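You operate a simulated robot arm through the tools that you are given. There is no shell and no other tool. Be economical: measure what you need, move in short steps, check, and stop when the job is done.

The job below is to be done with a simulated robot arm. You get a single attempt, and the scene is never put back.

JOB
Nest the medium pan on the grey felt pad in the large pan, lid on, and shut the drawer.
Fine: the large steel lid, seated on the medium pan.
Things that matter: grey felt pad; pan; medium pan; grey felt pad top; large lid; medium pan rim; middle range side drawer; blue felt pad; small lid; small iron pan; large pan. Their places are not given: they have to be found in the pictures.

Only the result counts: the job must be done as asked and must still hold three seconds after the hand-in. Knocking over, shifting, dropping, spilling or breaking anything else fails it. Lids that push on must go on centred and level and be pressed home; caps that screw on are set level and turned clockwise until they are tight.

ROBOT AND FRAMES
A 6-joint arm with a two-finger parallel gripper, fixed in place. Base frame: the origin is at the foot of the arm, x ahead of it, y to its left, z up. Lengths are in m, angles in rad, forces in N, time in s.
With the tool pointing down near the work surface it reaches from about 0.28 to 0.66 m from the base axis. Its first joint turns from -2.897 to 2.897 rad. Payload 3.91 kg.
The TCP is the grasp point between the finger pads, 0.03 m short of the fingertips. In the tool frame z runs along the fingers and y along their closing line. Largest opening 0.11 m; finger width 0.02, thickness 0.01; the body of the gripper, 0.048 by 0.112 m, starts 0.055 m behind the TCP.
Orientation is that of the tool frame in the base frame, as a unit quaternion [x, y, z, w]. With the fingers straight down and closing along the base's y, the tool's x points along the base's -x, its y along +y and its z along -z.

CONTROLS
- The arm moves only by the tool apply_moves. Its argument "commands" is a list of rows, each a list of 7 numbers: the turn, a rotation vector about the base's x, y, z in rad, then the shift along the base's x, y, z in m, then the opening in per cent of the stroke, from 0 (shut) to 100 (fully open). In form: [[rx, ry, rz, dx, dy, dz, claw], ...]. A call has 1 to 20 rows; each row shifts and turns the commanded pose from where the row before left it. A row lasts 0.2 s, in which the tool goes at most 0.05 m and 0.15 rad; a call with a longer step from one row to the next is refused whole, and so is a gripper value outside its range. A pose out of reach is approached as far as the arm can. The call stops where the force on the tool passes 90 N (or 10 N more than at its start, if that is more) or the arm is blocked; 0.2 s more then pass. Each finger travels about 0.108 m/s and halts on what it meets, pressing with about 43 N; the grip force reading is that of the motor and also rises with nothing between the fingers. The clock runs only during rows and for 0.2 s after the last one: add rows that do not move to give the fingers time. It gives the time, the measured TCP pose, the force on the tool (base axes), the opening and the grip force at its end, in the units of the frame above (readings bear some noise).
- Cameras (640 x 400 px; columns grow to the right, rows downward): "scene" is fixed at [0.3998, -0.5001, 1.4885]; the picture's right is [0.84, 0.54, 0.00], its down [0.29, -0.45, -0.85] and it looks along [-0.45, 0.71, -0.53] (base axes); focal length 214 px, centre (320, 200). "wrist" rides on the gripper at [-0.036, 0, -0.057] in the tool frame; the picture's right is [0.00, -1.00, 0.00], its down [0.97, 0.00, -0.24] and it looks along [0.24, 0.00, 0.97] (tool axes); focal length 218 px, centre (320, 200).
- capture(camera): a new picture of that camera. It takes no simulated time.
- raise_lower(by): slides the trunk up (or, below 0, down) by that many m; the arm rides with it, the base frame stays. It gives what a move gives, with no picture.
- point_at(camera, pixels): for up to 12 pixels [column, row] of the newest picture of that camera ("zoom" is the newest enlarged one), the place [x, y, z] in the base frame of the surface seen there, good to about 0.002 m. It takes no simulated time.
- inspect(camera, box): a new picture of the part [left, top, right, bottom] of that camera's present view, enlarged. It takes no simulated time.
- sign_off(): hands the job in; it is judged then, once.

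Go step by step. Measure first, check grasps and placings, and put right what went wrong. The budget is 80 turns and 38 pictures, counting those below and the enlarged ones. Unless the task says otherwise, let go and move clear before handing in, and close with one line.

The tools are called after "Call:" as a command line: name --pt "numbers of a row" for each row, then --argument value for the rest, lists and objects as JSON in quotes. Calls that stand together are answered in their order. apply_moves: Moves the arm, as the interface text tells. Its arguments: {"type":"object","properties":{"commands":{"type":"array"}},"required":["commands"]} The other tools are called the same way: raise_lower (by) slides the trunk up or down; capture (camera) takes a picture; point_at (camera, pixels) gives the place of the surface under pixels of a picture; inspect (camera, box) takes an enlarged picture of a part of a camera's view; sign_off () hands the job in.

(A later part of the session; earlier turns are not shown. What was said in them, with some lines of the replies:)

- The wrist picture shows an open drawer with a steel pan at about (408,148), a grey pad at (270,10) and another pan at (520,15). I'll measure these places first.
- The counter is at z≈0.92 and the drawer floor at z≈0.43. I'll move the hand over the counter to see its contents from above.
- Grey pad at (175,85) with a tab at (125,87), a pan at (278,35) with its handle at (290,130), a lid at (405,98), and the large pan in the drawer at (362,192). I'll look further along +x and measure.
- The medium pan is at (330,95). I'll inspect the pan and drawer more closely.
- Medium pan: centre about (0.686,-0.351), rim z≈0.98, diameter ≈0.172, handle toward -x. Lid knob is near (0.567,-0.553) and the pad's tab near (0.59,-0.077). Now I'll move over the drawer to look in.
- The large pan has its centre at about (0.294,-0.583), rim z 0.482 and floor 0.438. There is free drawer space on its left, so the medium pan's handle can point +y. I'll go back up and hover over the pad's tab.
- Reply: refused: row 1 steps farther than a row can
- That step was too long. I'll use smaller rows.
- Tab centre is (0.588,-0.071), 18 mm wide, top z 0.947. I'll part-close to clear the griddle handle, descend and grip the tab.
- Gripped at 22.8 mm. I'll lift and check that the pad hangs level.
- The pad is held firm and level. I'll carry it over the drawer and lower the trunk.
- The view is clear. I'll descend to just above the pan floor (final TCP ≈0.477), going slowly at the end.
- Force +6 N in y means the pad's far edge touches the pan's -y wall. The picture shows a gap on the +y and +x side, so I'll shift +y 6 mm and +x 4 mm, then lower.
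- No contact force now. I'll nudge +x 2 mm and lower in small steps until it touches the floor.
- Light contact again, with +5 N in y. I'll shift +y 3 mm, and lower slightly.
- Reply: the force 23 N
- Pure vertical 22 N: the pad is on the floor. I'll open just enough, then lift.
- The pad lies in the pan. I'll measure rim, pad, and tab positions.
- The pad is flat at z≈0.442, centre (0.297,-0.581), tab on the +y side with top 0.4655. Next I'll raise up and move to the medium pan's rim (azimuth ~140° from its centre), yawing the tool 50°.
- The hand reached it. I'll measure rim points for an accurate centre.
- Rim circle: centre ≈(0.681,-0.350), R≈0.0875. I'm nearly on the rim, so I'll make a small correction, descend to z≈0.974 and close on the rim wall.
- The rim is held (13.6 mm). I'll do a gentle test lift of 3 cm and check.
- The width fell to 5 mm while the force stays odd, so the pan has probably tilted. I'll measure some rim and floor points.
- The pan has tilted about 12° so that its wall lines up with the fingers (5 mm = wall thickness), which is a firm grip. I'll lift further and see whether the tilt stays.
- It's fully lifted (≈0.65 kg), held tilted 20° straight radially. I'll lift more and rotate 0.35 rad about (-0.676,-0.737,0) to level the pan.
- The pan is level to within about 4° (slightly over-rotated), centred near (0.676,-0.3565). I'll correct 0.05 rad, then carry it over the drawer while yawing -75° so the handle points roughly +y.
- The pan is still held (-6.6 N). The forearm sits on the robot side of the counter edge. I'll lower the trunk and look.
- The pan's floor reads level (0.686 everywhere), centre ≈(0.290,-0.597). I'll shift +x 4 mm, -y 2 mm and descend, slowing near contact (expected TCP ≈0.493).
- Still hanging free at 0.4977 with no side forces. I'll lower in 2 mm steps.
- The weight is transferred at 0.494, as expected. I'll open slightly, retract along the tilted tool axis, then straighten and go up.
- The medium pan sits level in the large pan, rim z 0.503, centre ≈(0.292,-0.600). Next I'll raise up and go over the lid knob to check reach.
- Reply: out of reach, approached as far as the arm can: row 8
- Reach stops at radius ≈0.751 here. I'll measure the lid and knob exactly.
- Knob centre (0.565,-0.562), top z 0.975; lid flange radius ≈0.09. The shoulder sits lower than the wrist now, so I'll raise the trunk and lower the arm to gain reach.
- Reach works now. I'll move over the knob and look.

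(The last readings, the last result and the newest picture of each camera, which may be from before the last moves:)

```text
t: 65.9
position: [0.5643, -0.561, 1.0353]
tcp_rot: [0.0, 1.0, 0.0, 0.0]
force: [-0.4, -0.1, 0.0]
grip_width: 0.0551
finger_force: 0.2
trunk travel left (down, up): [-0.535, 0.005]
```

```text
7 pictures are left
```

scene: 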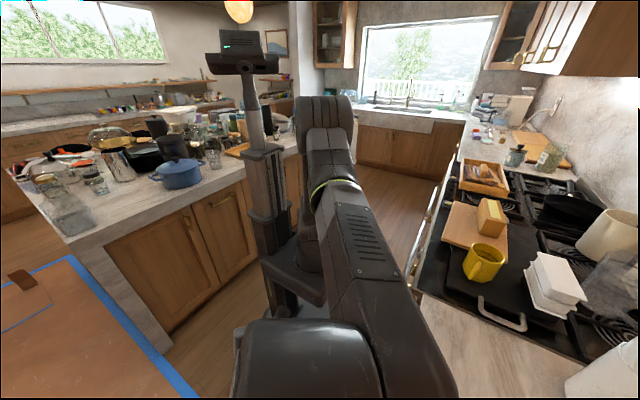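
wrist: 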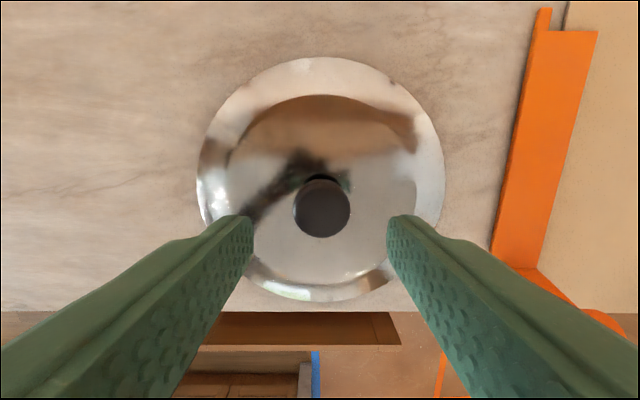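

Call:
point_at --camera "wrist" --pixels '[[322, 208], [296, 208], [349, 208], [322, 183], [322, 235], [290, 180], [360, 210], [285, 215], [198, 180], [444, 180], [315, 60], [322, 298]]'

```text
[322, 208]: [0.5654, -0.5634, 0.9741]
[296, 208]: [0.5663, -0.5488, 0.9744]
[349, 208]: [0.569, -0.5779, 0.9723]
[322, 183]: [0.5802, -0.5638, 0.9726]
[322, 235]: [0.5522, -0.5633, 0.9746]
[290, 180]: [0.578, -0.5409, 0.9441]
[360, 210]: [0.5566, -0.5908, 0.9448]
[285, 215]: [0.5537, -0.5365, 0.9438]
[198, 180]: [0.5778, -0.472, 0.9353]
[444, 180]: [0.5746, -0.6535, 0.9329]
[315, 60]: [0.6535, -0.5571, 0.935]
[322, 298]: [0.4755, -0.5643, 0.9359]
```

Knob centre (0.566,-0.5634), 30 mm tall above a dome at 0.944. I'll descend to z≈0.978 and grip.

Call:
apply_moves --pt "0 0 0 0.0015 -0.0024 -0.03 50" --pt "0 0 0 0 0 -0.02 50" --pt "0 0 0 0 0 -0.008 50" --pt "0 0 0 0 0 0 50" --pt "0 0 0 0 0 0 0" --pt "0 0 0 0 0 0 0" --pt "0 0 0 0 0 0 0" --pt "0 0 0 0 0 0.01 0" --pt "0 0 0 0 0 0.02 0" --pt "0 0 0 0 0 0.03 0" --pt "0 0 0 0 0 0 0"

Call:
capture --camera "wrist"

```text
t: 68.3
position: [0.5665, -0.563, 1.0394]
tcp_rot: [0.0, 1.0, 0.0, -0.001]
force: [-0.3, 0.0, -2.8]
grip_width: 0.0333
finger_force: 43.0
trunk travel left (down, up): [-0.535, 0.005]
```

```text
6 pictures are left
```

wrist: 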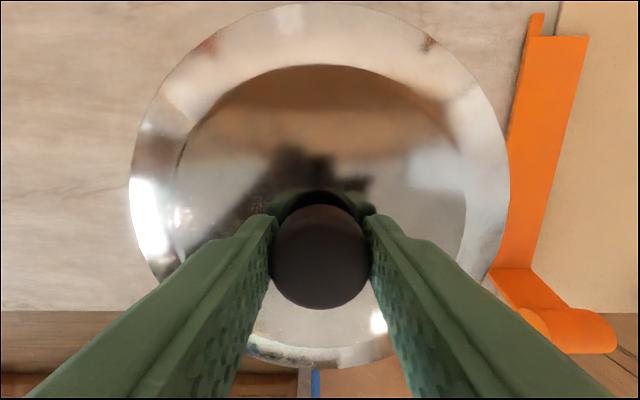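

The lid is lifted (33 mm grip, ~0.3 kg). I'll check that it's level and centred.

Call:
point_at --camera "wrist" --pixels '[[131, 180], [507, 180], [320, 8], [145, 120], [490, 110], [220, 30], [420, 30], [200, 150], [450, 150], [320, 75], [318, 362], [255, 355]]'

```text
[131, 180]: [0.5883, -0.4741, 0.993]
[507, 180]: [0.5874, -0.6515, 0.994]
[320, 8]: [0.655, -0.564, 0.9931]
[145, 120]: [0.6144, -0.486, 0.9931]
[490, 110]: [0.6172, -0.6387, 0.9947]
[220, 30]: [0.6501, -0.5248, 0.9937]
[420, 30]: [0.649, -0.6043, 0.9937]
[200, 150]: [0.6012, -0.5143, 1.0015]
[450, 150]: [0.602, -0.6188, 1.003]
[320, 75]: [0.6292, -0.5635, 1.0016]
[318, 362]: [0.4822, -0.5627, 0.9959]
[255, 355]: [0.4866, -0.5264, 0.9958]
```

The lid is level and centred to within 1.5 mm. I'll carry it above the medium pan, then lower the trunk.

Call:
apply_moves --pt "0 0 0 0 0 0.04 0" --pt "0 0 0 -0.02 0 0.03 0" --pt "0 0 0 -0.0316 -0.00463 0 0" --pt "0 0 0 -0.0316 -0.00463 0 0" --pt "0 0 0 -0.0316 -0.00463 0 0" --pt "0 0 0 -0.0316 -0.00463 0 0" --pt "0 0 0 -0.0316 -0.00463 0 0" --pt "0 0 0 -0.0316 -0.00463 0 0" --pt "0 0 0 -0.0316 -0.00463 0 0" --pt "0 0 0 -0.0316 -0.00463 0 0" --pt "0 0 0 0 0 0 0"

Call:
raise_lower --by -0.48

```text
t: 70.7
position: [0.2922, -0.5985, 1.1074]
tcp_rot: [-0.001, 1.0, 0.0, 0.001]
force: [0.5, -0.4, -1.2]
grip_width: 0.0334
finger_force: 43.2
trunk travel left (down, up): [-0.535, 0.005]
```

```text
refused: -0.48 is not a number from -0.4 to 0.4
```

Call:
raise_lower --by -0.4

Call:
raise_lower --by -0.06

Call:
capture --camera "wrist"

```text
t: 74.5
position: [0.2931, -0.5983, 0.7075]
tcp_rot: [0.0, 1.0, 0.0, 0.0]
force: [0.1, 0.0, -2.6]
grip_width: 0.0334
finger_force: 43.1
trunk travel left (down, up): [-0.135, 0.405]
```

```text
t: 75.5
position: [0.2939, -0.599, 0.6484]
tcp_rot: [0.0, 1.0, 0.0, 0.0]
force: [-0.7, 0.3, -2.7]
grip_width: 0.0332
finger_force: 42.6
trunk travel left (down, up): [-0.075, 0.465]
```

```text
5 pictures are left
```

wrist: 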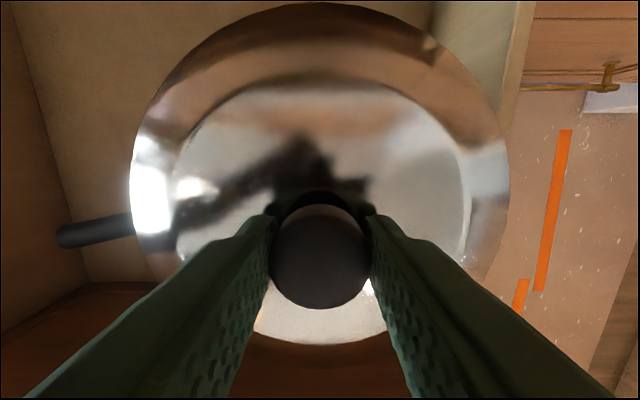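

Centred within about 1 mm. I'll descend to near contact (~0.562), slowly at the end.

Call:
apply_moves --pt "0 0 0 0 -0.001 -0.04 0" --pt "0 0 0 0 0 -0.03 0" --pt "0 0 0 0 0 -0.008 0" --pt "0 0 0 0 0 -0.004 0" --pt "0 0 0 0 0 -0.003 0" --pt "0 0 0 0 0 0 0"

```text
t: 77.0
position: [0.2928, -0.5995, 0.5635]
tcp_rot: [0.0, 1.0, 0.0, 0.0]
force: [0.4, -0.4, -2.0]
grip_width: 0.0332
finger_force: 43.1
trunk travel left (down, up): [-0.075, 0.465]
```

Call:
apply_moves --pt "0 0 0 0 0 -0.003 0" --pt "0 0 0 0 0 -0.003 0" --pt "0 0 0 0 0 0 0"

```text
t: 77.8
position: [0.2933, -0.6008, 0.5576]
tcp_rot: [0.0, 1.0, 0.0, 0.0]
force: [0.6, 0.4, -2.1]
grip_width: 0.0335
finger_force: 43.1
trunk travel left (down, up): [-0.075, 0.465]
```

Below 0.5625 with no contact, so the lid's skirt is entering the pan. I'll keep lowering.

Call:
apply_moves --pt "0 0 0 0 0.0005 -0.002 0" --pt "0 0 0 0 0 -0.002 0" --pt "0 0 0 0 0 -0.002 0" --pt "0 0 0 0 0 0 0"

```text
t: 78.8
position: [0.2929, -0.5985, 0.5511]
tcp_rot: [0.0, 1.0, 0.0, 0.001]
force: [1.7, 4.9, 6.8]
grip_width: 0.033
finger_force: 43.3
trunk travel left (down, up): [-0.075, 0.465]
```

Contact; the flange top would be at ≈0.5056, just above the 0.503 rim. I'll ease +y 1.5 mm and press slightly.

Call:
apply_moves --pt "0 0 0 0 0.0015 0.0005 0" --pt "0 0 0 0 0 -0.0015 0" --pt "0 0 0 0 0 -0.001 0" --pt "0 0 0 0 0 0 0"

```text
t: 79.8
position: [0.2922, -0.5992, 0.5518]
tcp_rot: [0.0, 1.0, -0.002, 0.001]
force: [-1.4, -6.8, 19.3]
grip_width: 0.033
finger_force: 43.2
trunk travel left (down, up): [-0.075, 0.465]
```

Pressed with ~20 N and it's not moving down any further: seated. I'll back off 0.7 mm in y to relax, release and rise a little to check.

Call:
apply_moves --pt "0 0 0 0 -0.0008 0.0005 0" --pt "0 0 0 0 0 0 0" --pt "0 0 0 0 0 0 50" --pt "0 0 0 0 0 0 50" --pt "0 0 0 0 0 0 50" --pt "0 0 0 0 0 0.03 50" --pt "0 0 0 0 0 0.04 50" --pt "0 0 0 -0.01 0 0.04 50" --pt "0 0 0 -0.01 0 0.04 50" --pt "0 0 0 -0.01 0 0 50"

Call:
capture --camera "wrist"

```text
t: 82.0
position: [0.2627, -0.5981, 0.6999]
tcp_rot: [0.0, 1.0, 0.0, 0.0]
force: [0.0, 1.1, 0.2]
grip_width: 0.0552
finger_force: 0.2
trunk travel left (down, up): [-0.075, 0.465]
```

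```text
4 pictures are left
```

wrist: 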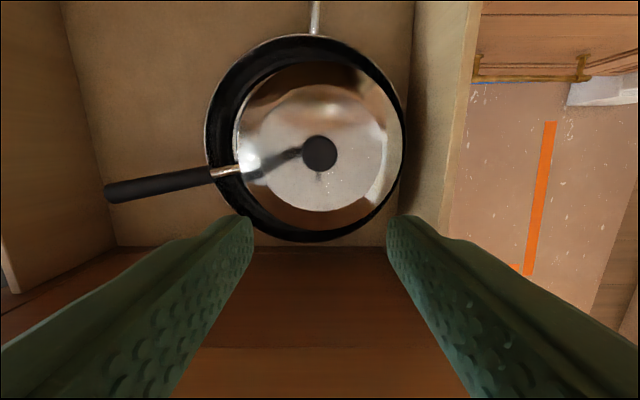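

Call:
point_at --camera "wrist" --pixels '[[320, 66], [237, 150], [400, 150], [320, 225], [270, 80], [370, 85], [265, 205], [375, 205], [320, 153], [290, 130], [345, 180], [106, 193]]'

Call:
inspect --camera "wrist" --box '[195, 25, 415, 245]'

```text
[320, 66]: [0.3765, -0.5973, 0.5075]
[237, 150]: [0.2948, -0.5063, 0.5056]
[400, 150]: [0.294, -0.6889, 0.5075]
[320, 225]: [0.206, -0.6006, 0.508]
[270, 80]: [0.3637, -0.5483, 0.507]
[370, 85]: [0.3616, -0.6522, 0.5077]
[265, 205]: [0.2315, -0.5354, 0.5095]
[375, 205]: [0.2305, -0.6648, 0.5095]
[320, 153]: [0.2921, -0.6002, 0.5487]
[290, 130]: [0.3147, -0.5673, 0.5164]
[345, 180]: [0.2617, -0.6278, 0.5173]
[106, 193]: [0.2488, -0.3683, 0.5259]
```

```text
1.82 times, centred on (305, 135) of wrist
```

zoom: 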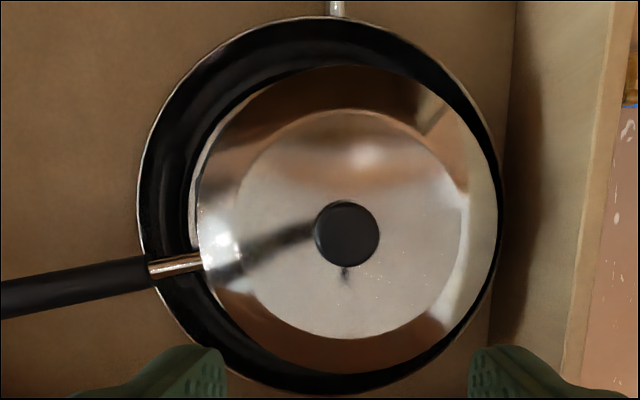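

The lid is seated: flange 0.507±0.002 all round, centre (0.292,-0.599). Now to shut the drawer. First I'll check room behind the drawer front by measuring the island and drawer front in the scene picture.

Call:
point_at --camera "scene" --pixels '[[180, 340], [120, 245], [230, 310], [200, 395], [165, 360], [110, 390], [250, 180], [60, 230]]'

Call:
apply_moves --pt "0 0 0 -0.01 0.012 0.045 0" --pt "0 0 0 -0.03 0.012 0.03 0" --pt "0 0 0 -0.035 0.012 0.02 0" --pt "0 0 0 -0.035 0.012 0 0" --pt "0 0 0 -0.035 0.012 0 0" --pt "0 0 0 -0.035 0.012 0 0" --pt "0 0 0 -0.035 0.012 0 0" --pt "0 0 0 -0.02 0.012 0 0" --pt "0 0 0 0 0 0 0"

Call:
capture --camera "wrist"

```text
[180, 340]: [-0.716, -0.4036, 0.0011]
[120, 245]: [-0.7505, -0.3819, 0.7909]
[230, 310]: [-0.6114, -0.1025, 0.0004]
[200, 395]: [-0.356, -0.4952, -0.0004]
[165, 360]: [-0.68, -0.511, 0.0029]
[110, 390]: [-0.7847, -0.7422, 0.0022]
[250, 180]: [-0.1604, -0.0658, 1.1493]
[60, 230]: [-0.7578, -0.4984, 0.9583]
```

```text
t: 84.0
position: [0.0292, -0.5016, 0.797]
tcp_rot: [0.001, 1.0, 0.0, 0.001]
force: [-0.2, -0.2, 0.4]
grip_width: 0.0
finger_force: 37.6
trunk travel left (down, up): [-0.075, 0.465]
```

```text
2 pictures are left
```

wrist: 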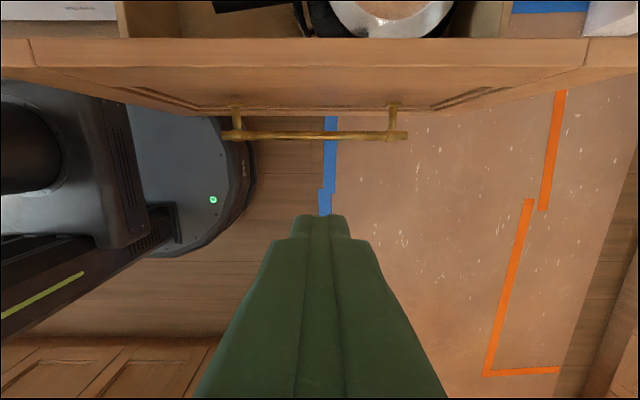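

Plenty of room behind (island edge at x≈-0.75). I'll measure the drawer front and its handle.

Call:
point_at --camera "wrist" --pixels '[[320, 45], [320, 68], [320, 80], [320, 95], [320, 135], [235, 135], [400, 135], [30, 55], [590, 55], [320, 105]]'

Call:
apply_moves --pt "0 -0.14 0 -0.01 0 0 0" --pt "0 -0.14 0 -0.01 0 0 0" --pt "0 -0.14 0 -0.01 0 0 0" --pt "0 -0.14 0 -0.01 0 0 0" --pt "0 -0.14 0 0 0 0 0" --pt "0 -0.14 0 0 0 0 0" --pt "0 -0.14 0 0 0 0 0" --pt "0 -0.14 0 0 0 0 0" --pt "0 -0.14 0 0 0 0 0" --pt "0 -0.14 0 0 0 0 0" --pt "0 0 0 0 0 0 0"

```text
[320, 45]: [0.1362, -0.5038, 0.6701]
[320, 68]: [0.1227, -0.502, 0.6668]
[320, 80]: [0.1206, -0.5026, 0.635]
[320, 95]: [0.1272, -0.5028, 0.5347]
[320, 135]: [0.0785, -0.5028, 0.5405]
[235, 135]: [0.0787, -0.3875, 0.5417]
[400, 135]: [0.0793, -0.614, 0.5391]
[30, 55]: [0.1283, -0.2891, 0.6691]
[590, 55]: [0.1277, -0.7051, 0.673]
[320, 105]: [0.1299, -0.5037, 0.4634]
```

```text
t: 86.3
position: [-0.0112, -0.5031, 0.7951]
tcp_rot: [0.0, 0.764, 0.0, 0.645]
force: [0.6, -0.6, 0.5]
grip_width: 0.0
finger_force: 37.8
trunk travel left (down, up): [-0.075, 0.465]
```

The front face is at x 0.1205, with a flat rail at z 0.62–0.67 above the handle (z 0.54). The tool is tilted 80°; I'll lower to z≈0.65 and approach.

Call:
apply_moves --pt "0 0 0 0 0 -0.045 0" --pt "0 0 0 0 0 -0.045 0" --pt "0 0 0 0 0 -0.045 0" --pt "0 0 0 0 0 -0.01 0" --pt "0 0 0 0.03 0.002 0 0" --pt "0 0 0 0.03 0 0 0" --pt "0 0 0 0.02 0 0 0" --pt "0 0 0 0.01 0 0 0" --pt "0 0 0 0.008 0 0 0" --pt "0 0 0 0.008 0 0 0" --pt "0 0 0 0 0 0 0"

```text
t: 88.8
position: [0.094, -0.5002, 0.6481]
tcp_rot: [0.0, 0.765, 0.0, 0.645]
force: [0.9, -0.7, -1.1]
grip_width: 0.0001
finger_force: 37.9
trunk travel left (down, up): [-0.075, 0.465]
```

Close to contact. I'll push gently in +x.

Call:
apply_moves --pt "0 0 0 0.006 0 0 0" --pt "0 0 0 0.008 0 0 0" --pt "0 0 0 0.012 0 0 0" --pt "0 0 0 0.015 0 0 0" --pt "0 0 0 0.015 0 0 0" --pt "0 0 0 0.015 0 0 0" --pt "0 0 0 0.015 0 0 0" --pt "0 0 0 0.015 0 0 0" --pt "0 0 0 0.015 0 0 0" --pt "0 0 0 0.015 0 0 0" --pt "0 0 0 0.015 0 0 0" --pt "0 0 0 0.012 0 0 0" --pt "0 0 0 0.008 0 0 0" --pt "0 0 0 0.004 0 0 0"

Call:
capture --camera "wrist"

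```text
t: 91.8
position: [0.2638, -0.5006, 0.6502]
tcp_rot: [0.0, 0.764, 0.0, 0.645]
force: [-1.8, 0.0, -1.0]
grip_width: 0.0002
finger_force: 37.4
trunk travel left (down, up): [-0.075, 0.465]
```

```text
1 pictures are left
```

wrist: 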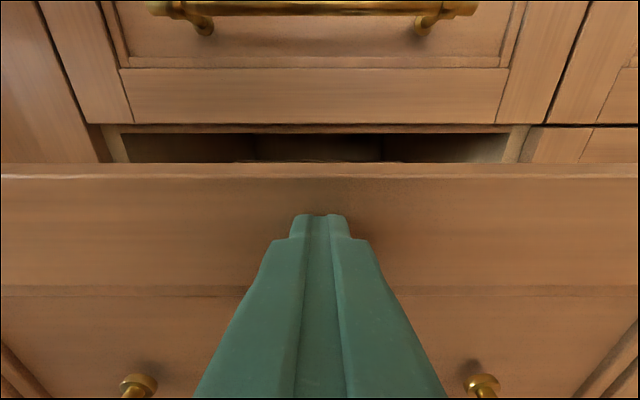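

It's pushing cleanly, with low force. I'll measure the cabinet face to know the remaining travel.

Call:
point_at --camera "wrist" --pixels '[[320, 95], [320, 120], [70, 140], [570, 150], [315, 8], [320, 180], [320, 172], [80, 60], [320, 148]]'

```text
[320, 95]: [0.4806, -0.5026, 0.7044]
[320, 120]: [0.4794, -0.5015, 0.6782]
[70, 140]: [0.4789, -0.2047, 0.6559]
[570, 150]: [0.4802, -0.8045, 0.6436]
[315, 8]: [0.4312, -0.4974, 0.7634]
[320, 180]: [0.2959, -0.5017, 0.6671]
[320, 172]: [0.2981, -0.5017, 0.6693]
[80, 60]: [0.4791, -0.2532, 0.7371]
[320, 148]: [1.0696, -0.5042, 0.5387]
```

Cabinet face is at x≈0.4795 and the drawer front at 0.2955, so ≈0.184 m remains. The upper handle (z 0.763) stays clear of the tool. I'll continue the push.

Call:
apply_moves --pt "0 0 0 0.006 0 0 0" --pt "0 0 0 0.01 0 0 0" --pt "0 0 0 0.014 0 0 0" --pt "0 0 0 0.015 0 0 0" --pt "0 0 0 0.015 0 0 0" --pt "0 0 0 0.015 0 0 0" --pt "0 0 0 0.015 0 0 0" --pt "0 0 0 0.015 0 0 0" --pt "0 0 0 0.015 0 0 0" --pt "0 0 0 0.015 0 0 0" --pt "0 0 0 0.014 0 0 0" --pt "0 0 0 0.01 0 0 0" --pt "0 0 0 0.007 0 0 0" --pt "0 0 0 0.005 0 0 0" --pt "0 0 0 0.004 0 0 0"

```text
t: 95.0
position: [0.4397, -0.5002, 0.6489]
tcp_rot: [0.0, 0.765, 0.001, 0.644]
force: [-0.9, -0.6, -0.4]
grip_width: 0.0
finger_force: 37.9
trunk travel left (down, up): [-0.075, 0.465]
```

Nearly closed (about 8 mm left), still with low force. I'll take small steps until it stops.

Call:
apply_moves --pt "0 0 0 0.003 0 0 0" --pt "0 0 0 0.003 0 0 0" --pt "0 0 0 0.002 0 0 0" --pt "0 0 0 0.002 0 0 0" --pt "0 0 0 0 0 0 0"

```text
t: 96.2
position: [0.449, -0.5002, 0.6492]
tcp_rot: [-0.001, 0.764, 0.001, 0.645]
force: [-3.3, 0.3, 0.7]
grip_width: 0.0
finger_force: 38.0
trunk travel left (down, up): [-0.075, 0.465]
```

Call:
apply_moves --pt "0 0 0 0.002 0 0 0" --pt "0 0 0 0.002 0 0 0" --pt "0 0 0 0.002 0 0 0" --pt "0 0 0 0 0 0 0"

```text
t: 97.3
position: [0.4485, -0.5009, 0.6491]
tcp_rot: [0.0, 0.766, 0.0, 0.642]
force: [-68.9, 7.1, 10.7]
grip_width: 0.0
finger_force: 38.1
trunk travel left (down, up): [-0.075, 0.465]
stopped in row 4: the force on the tool passed its limit (the readings are from after the stop); the commanded pose is now the measured one
```

The drawer is hard against its stop (69 N, TCP no longer moving). I'll back away and use the last picture to confirm.

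Call:
apply_moves --pt "0 0 0 -0.005 0 0 0" --pt "0 0 0 -0.02 0 0 0" --pt "0 0 0 -0.04 0 0 0" --pt "0 0 0 -0.04 0 0 0" --pt "0 0 0 -0.04 0 0 0" --pt "0 0 0 -0.04 0 0 0" --pt "0 0 0 -0.04 0 0 0" --pt "0 0 0 0 0 0 0"

Call:
capture --camera "wrist"

Call:
point_at --camera "wrist" --pixels '[[320, 180], [320, 170], [320, 120], [250, 180], [390, 180], [320, 150]]'

```text
t: 99.1
position: [0.2292, -0.5007, 0.6456]
tcp_rot: [-0.001, 0.767, 0.001, 0.642]
force: [-0.8, 0.4, 0.7]
grip_width: 0.0003
finger_force: 37.7
trunk travel left (down, up): [-0.075, 0.465]
```

```text
0 pictures are left
```

wrist: 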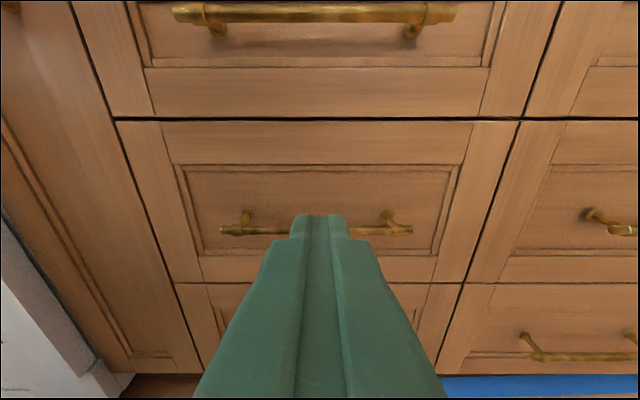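

```text
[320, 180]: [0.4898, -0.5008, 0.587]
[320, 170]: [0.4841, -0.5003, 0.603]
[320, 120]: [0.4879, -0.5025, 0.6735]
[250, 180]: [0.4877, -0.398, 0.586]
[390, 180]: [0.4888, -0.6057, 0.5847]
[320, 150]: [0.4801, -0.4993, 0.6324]
```

The drawer front is flush with its neighbours (face x 0.480) and the tool is clear, so I'm handing in.

Call:
sign_off

```text
The job is handed in.
```

The medium pan is nested on the grey felt pad in the large pan with the large steel lid seated on it, the drawer is shut flush with its neighbours, and the job is handed in.
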